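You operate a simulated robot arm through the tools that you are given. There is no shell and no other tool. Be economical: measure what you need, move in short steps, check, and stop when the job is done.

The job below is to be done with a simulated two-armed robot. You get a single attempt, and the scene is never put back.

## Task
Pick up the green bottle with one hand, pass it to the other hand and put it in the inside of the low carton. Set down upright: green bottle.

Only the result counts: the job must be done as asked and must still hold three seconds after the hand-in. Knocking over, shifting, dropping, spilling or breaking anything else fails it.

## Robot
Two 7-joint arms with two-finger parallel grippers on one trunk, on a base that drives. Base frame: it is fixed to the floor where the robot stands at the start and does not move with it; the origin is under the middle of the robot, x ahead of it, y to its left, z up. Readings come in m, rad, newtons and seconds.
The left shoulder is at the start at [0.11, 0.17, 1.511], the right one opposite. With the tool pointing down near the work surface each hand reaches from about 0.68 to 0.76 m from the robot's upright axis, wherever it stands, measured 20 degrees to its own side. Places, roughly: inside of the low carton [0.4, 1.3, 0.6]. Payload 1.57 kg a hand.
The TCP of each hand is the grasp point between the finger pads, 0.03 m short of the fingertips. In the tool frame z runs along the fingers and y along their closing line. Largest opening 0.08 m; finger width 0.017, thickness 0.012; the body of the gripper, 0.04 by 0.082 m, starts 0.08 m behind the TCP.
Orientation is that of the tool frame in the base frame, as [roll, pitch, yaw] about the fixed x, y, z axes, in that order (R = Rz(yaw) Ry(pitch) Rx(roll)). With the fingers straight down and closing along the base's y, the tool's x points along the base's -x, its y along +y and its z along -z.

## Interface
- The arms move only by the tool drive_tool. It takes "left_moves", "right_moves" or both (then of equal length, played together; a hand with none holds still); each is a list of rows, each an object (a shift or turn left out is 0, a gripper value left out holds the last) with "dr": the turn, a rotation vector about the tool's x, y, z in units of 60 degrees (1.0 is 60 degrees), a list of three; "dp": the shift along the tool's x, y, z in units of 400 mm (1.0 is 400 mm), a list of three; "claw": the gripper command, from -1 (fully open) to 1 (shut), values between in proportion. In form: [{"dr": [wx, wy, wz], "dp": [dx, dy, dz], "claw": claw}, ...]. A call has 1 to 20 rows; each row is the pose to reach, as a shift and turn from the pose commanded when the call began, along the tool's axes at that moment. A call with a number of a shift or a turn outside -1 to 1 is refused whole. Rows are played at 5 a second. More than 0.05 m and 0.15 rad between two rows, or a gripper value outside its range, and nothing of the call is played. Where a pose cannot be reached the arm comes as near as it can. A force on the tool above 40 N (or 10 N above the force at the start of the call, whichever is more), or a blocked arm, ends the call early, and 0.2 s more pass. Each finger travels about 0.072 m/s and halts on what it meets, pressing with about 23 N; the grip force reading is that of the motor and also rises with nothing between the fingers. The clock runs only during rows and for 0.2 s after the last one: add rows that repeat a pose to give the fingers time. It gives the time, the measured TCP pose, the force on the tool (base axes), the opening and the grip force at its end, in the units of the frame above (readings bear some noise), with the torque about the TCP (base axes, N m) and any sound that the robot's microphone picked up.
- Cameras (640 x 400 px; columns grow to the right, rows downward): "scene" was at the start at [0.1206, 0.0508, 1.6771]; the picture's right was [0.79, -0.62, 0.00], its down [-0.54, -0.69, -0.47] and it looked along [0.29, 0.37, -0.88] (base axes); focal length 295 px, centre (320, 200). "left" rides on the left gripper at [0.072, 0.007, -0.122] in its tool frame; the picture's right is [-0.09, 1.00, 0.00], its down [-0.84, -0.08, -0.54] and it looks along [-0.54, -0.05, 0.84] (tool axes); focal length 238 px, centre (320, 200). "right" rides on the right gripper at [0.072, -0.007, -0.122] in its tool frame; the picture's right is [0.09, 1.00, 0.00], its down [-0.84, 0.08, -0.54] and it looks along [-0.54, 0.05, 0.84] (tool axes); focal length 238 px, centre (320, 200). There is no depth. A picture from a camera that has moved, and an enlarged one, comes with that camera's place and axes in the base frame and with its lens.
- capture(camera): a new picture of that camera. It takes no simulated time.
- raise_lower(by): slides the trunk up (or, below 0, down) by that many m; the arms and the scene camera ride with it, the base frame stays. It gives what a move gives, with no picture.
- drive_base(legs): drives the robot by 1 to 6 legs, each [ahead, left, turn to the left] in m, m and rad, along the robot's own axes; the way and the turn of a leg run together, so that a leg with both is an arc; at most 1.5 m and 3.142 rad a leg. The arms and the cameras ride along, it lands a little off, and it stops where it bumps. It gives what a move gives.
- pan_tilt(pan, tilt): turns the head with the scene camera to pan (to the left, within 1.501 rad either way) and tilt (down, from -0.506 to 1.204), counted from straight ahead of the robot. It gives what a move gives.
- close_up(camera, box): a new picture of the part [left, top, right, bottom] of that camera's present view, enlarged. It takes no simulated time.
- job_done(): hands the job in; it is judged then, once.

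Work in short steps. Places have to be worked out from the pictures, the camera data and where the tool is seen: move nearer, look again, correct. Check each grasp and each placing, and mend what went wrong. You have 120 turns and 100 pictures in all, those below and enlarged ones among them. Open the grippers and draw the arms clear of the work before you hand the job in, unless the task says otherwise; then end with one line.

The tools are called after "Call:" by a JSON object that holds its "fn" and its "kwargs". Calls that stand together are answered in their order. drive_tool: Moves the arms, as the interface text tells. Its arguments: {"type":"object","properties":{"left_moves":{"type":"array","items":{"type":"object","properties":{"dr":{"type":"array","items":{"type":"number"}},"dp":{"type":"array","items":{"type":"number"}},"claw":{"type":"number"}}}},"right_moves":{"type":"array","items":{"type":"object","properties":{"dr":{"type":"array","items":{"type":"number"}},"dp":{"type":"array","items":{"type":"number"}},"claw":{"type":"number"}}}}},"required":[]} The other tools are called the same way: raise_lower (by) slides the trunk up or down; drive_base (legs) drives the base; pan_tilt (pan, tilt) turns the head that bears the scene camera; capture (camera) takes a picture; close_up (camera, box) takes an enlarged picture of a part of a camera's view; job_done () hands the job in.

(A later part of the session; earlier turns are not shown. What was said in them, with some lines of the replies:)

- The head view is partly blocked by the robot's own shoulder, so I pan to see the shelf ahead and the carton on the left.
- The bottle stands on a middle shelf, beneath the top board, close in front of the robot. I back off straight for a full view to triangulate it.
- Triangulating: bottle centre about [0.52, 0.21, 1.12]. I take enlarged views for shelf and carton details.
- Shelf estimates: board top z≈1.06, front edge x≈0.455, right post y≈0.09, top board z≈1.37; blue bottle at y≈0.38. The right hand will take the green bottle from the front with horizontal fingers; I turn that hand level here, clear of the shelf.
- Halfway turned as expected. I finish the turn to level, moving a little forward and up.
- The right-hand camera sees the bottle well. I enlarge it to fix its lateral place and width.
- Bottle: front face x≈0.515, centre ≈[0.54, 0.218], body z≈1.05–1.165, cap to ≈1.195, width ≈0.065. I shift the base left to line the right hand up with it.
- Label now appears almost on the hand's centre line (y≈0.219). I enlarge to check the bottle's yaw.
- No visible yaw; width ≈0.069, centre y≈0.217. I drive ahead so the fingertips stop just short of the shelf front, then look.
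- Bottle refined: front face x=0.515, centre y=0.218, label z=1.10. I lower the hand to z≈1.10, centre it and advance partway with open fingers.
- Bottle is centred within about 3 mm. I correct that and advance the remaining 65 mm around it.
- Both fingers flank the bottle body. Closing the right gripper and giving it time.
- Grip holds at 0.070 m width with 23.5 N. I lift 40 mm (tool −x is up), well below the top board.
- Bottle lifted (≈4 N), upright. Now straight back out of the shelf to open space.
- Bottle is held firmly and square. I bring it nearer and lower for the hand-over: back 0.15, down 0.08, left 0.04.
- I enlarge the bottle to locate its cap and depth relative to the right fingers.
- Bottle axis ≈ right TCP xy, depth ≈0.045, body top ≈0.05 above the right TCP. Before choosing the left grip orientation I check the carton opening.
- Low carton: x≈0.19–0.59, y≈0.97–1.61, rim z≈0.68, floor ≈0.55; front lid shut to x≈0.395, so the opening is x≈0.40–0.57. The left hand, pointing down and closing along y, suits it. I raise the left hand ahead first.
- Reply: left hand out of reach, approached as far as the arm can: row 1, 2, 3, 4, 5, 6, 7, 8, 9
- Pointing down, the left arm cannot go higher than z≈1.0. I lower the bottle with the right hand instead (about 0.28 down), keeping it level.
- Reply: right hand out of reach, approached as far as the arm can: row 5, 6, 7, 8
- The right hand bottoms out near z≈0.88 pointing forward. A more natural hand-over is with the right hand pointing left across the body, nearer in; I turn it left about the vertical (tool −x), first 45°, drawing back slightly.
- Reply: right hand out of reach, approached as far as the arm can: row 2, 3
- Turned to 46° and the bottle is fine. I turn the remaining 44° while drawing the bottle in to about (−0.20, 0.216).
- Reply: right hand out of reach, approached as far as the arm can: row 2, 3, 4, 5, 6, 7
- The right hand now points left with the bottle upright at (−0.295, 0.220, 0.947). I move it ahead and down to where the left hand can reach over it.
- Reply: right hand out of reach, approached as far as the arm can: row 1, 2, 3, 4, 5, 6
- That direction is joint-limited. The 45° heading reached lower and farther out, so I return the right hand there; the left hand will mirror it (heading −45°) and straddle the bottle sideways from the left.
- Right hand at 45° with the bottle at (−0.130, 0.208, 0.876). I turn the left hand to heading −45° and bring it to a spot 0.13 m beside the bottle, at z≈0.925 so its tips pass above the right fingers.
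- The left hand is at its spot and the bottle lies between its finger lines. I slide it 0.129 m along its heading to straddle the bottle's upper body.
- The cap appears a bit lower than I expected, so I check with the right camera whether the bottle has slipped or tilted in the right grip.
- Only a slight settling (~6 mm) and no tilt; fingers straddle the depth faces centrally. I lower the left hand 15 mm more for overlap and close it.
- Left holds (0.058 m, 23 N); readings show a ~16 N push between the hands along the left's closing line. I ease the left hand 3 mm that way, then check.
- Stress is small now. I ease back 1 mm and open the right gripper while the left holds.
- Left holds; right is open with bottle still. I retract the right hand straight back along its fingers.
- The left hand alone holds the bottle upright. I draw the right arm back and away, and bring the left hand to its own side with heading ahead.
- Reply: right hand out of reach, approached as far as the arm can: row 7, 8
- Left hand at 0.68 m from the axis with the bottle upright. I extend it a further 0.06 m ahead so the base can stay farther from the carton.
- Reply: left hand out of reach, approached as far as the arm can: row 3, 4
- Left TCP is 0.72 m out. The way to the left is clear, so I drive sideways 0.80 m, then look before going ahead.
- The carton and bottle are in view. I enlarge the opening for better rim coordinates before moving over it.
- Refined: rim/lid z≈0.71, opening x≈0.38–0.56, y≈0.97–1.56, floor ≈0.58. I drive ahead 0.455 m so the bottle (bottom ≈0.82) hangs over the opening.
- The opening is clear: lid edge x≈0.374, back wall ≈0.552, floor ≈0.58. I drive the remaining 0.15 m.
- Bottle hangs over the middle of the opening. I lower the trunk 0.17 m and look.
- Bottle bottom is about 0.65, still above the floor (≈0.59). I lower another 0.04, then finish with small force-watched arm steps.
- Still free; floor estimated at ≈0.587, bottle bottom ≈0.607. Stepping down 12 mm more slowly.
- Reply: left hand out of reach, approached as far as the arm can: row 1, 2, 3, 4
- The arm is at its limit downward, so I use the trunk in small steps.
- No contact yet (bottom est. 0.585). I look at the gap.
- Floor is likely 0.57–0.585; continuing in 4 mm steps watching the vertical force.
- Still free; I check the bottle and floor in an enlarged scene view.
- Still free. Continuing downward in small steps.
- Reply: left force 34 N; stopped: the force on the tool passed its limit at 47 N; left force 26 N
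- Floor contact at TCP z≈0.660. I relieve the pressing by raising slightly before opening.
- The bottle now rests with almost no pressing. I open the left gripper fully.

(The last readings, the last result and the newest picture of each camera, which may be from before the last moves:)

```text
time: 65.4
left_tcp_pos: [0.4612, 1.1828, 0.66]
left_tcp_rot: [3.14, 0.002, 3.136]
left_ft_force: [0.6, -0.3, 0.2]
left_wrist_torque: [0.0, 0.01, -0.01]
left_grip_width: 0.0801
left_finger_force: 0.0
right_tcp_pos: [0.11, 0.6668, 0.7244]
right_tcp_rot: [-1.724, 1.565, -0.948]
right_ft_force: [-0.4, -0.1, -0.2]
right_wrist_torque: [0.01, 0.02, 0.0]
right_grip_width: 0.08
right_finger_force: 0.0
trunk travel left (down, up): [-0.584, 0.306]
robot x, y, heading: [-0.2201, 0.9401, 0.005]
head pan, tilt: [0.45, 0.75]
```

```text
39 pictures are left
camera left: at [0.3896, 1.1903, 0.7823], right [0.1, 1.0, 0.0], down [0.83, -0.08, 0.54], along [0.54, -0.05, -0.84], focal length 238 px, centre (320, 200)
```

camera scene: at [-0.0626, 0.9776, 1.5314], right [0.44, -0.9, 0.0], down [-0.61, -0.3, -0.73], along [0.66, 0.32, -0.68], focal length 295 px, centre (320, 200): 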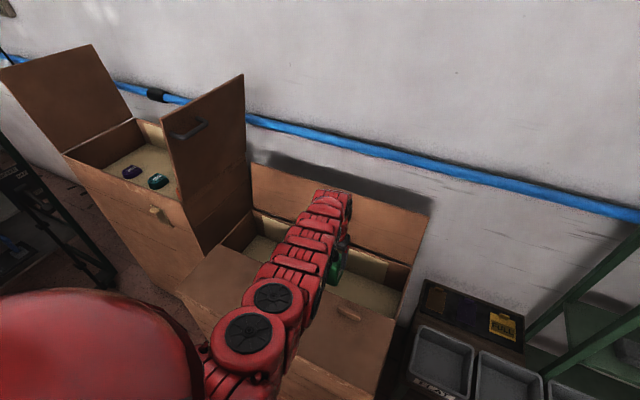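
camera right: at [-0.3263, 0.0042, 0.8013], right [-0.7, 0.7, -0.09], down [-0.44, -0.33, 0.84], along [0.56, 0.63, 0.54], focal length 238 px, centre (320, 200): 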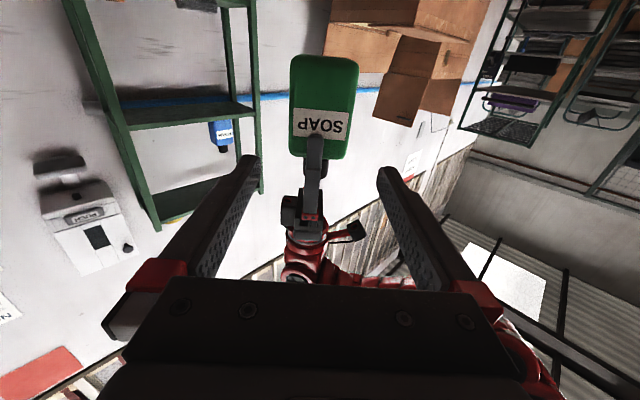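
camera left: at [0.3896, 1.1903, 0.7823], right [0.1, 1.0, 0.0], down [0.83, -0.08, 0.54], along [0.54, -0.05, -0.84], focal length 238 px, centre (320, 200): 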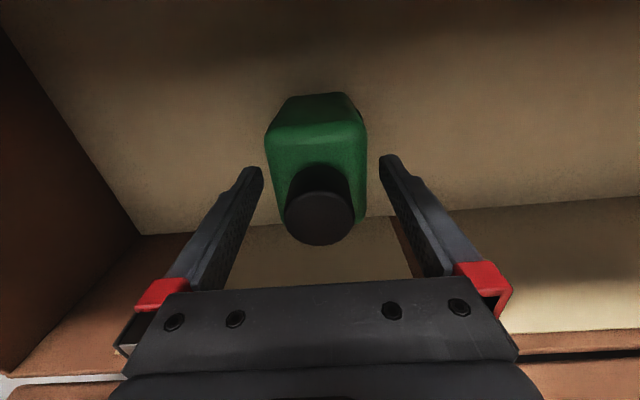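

The bottle stands on its own with both fingers clear of it. I raise the trunk straight up.

Call:
{"fn": "raise_lower", "kwargs": {"by": 0.1}}

Call:
{"fn": "raise_lower", "kwargs": {"by": 0.14}}

Call:
{"fn": "capture", "kwargs": {"camera": "left"}}

```text
time: 66.7
left_tcp_pos: [0.461, 1.1839, 0.7607]
left_tcp_rot: [3.141, 0.003, 3.135]
left_ft_force: [-0.5, 1.1, -0.9]
left_wrist_torque: [-0.01, 0.02, 0.02]
left_grip_width: 0.0802
left_finger_force: 0.1
right_tcp_pos: [0.1118, 0.6657, 0.825]
right_tcp_rot: [-1.738, 1.566, -0.964]
right_ft_force: [0.2, -0.7, -0.2]
right_wrist_torque: [-0.01, 0.02, 0.03]
right_grip_width: 0.0798
right_finger_force: 0.0
trunk travel left (down, up): [-0.684, 0.206]
robot x, y, heading: [-0.2181, 0.9416, 0.002]
head pan, tilt: [0.45, 0.75]
```

```text
time: 68.4
left_tcp_pos: [0.4619, 1.1832, 0.9003]
left_tcp_rot: [-3.141, 0.003, 3.136]
left_ft_force: [-0.6, -0.3, 0.5]
left_wrist_torque: [0.02, 0.0, 0.01]
left_grip_width: 0.08
left_finger_force: 0.1
right_tcp_pos: [0.1125, 0.6666, 0.9643]
right_tcp_rot: [-1.737, 1.565, -0.963]
right_ft_force: [0.3, -0.3, -1.4]
right_wrist_torque: [0.0, 0.0, 0.01]
right_grip_width: 0.08
right_finger_force: 0.0
trunk travel left (down, up): [-0.824, 0.066]
robot x, y, heading: [-0.2189, 0.9387, 0.001]
head pan, tilt: [0.45, 0.75]
```

```text
38 pictures are left
camera left: at [0.3897, 1.1903, 1.0221], right [0.1, 1.0, 0.0], down [0.83, -0.08, 0.54], along [0.54, -0.05, -0.84], focal length 238 px, centre (320, 200)
```

left: 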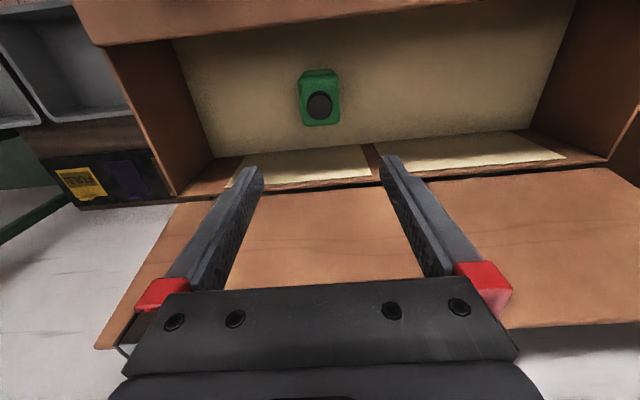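

The bottle stands upright in the carton. I back the robot straight away from the carton and take a last look.

Call:
{"fn": "drive_base", "kwargs": {"legs": [[-0.45, 0, 0]]}}

Call:
{"fn": "pan_tilt", "kwargs": {"pan": 0.1, "tilt": 0.6}}

Call:
{"fn": "capture", "kwargs": {"camera": "scene"}}

```text
time: 71.0
left_tcp_pos: [0.0251, 1.1802, 0.9]
left_tcp_rot: [-3.141, 0.004, 3.131]
left_ft_force: [1.0, -0.3, 0.6]
left_wrist_torque: [0.01, -0.01, -0.02]
left_grip_width: 0.08
left_finger_force: 0.1
right_tcp_pos: [-0.3281, 0.6656, 0.9639]
right_tcp_rot: [-1.769, 1.566, -1.002]
right_ft_force: [-0.5, 0.5, -0.7]
right_wrist_torque: [0.02, 0.04, 0.04]
right_grip_width: 0.0801
right_finger_force: 0.1
trunk travel left (down, up): [-0.824, 0.066]
robot x, y, heading: [-0.6587, 0.9389, -0.006]
head pan, tilt: [0.45, 0.75]
```

```text
time: 71.9
left_tcp_pos: [0.0234, 1.1795, 0.9011]
left_tcp_rot: [-3.141, 0.004, 3.129]
left_ft_force: [0.6, -0.8, 0.4]
left_wrist_torque: [0.02, 0.0, 0.01]
left_grip_width: 0.08
left_finger_force: 0.1
right_tcp_pos: [-0.3298, 0.6647, 0.9641]
right_tcp_rot: [-1.682, 1.566, -0.916]
right_ft_force: [0.0, -0.4, -1.2]
right_wrist_torque: [0.0, 0.0, 0.02]
right_grip_width: 0.08
right_finger_force: 0.0
trunk travel left (down, up): [-0.824, 0.066]
robot x, y, heading: [-0.6577, 0.9424, -0.006]
head pan, tilt: [0.099, 0.6]
```

```text
37 pictures are left
camera scene: at [-0.4883, 0.95, 1.7133], right [0.1, -1.0, 0.0], down [-0.56, -0.05, -0.82], along [0.82, 0.08, -0.57], focal length 295 px, centre (320, 200)
```

scene: 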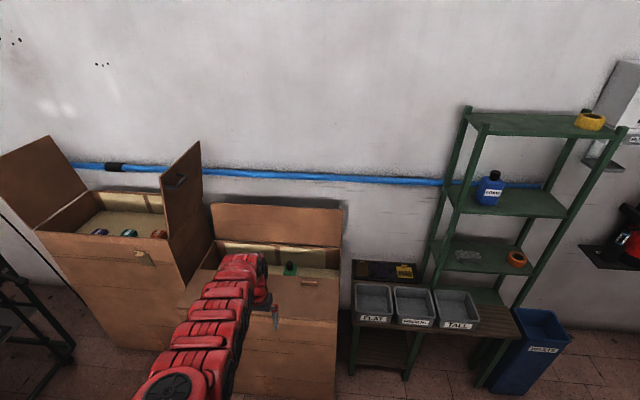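

The bottle's top shows upright in the low carton, everything else is in place, and both arms are clear with open grippers. Handing in.

Call:
{"fn": "job_done", "kwargs": {}}

```text
The job is handed in.
```

The green bottle was picked up with the right hand, passed to the left, and set upright inside the low carton. In the final picture nothing else looks moved, and both grippers are open and clear.
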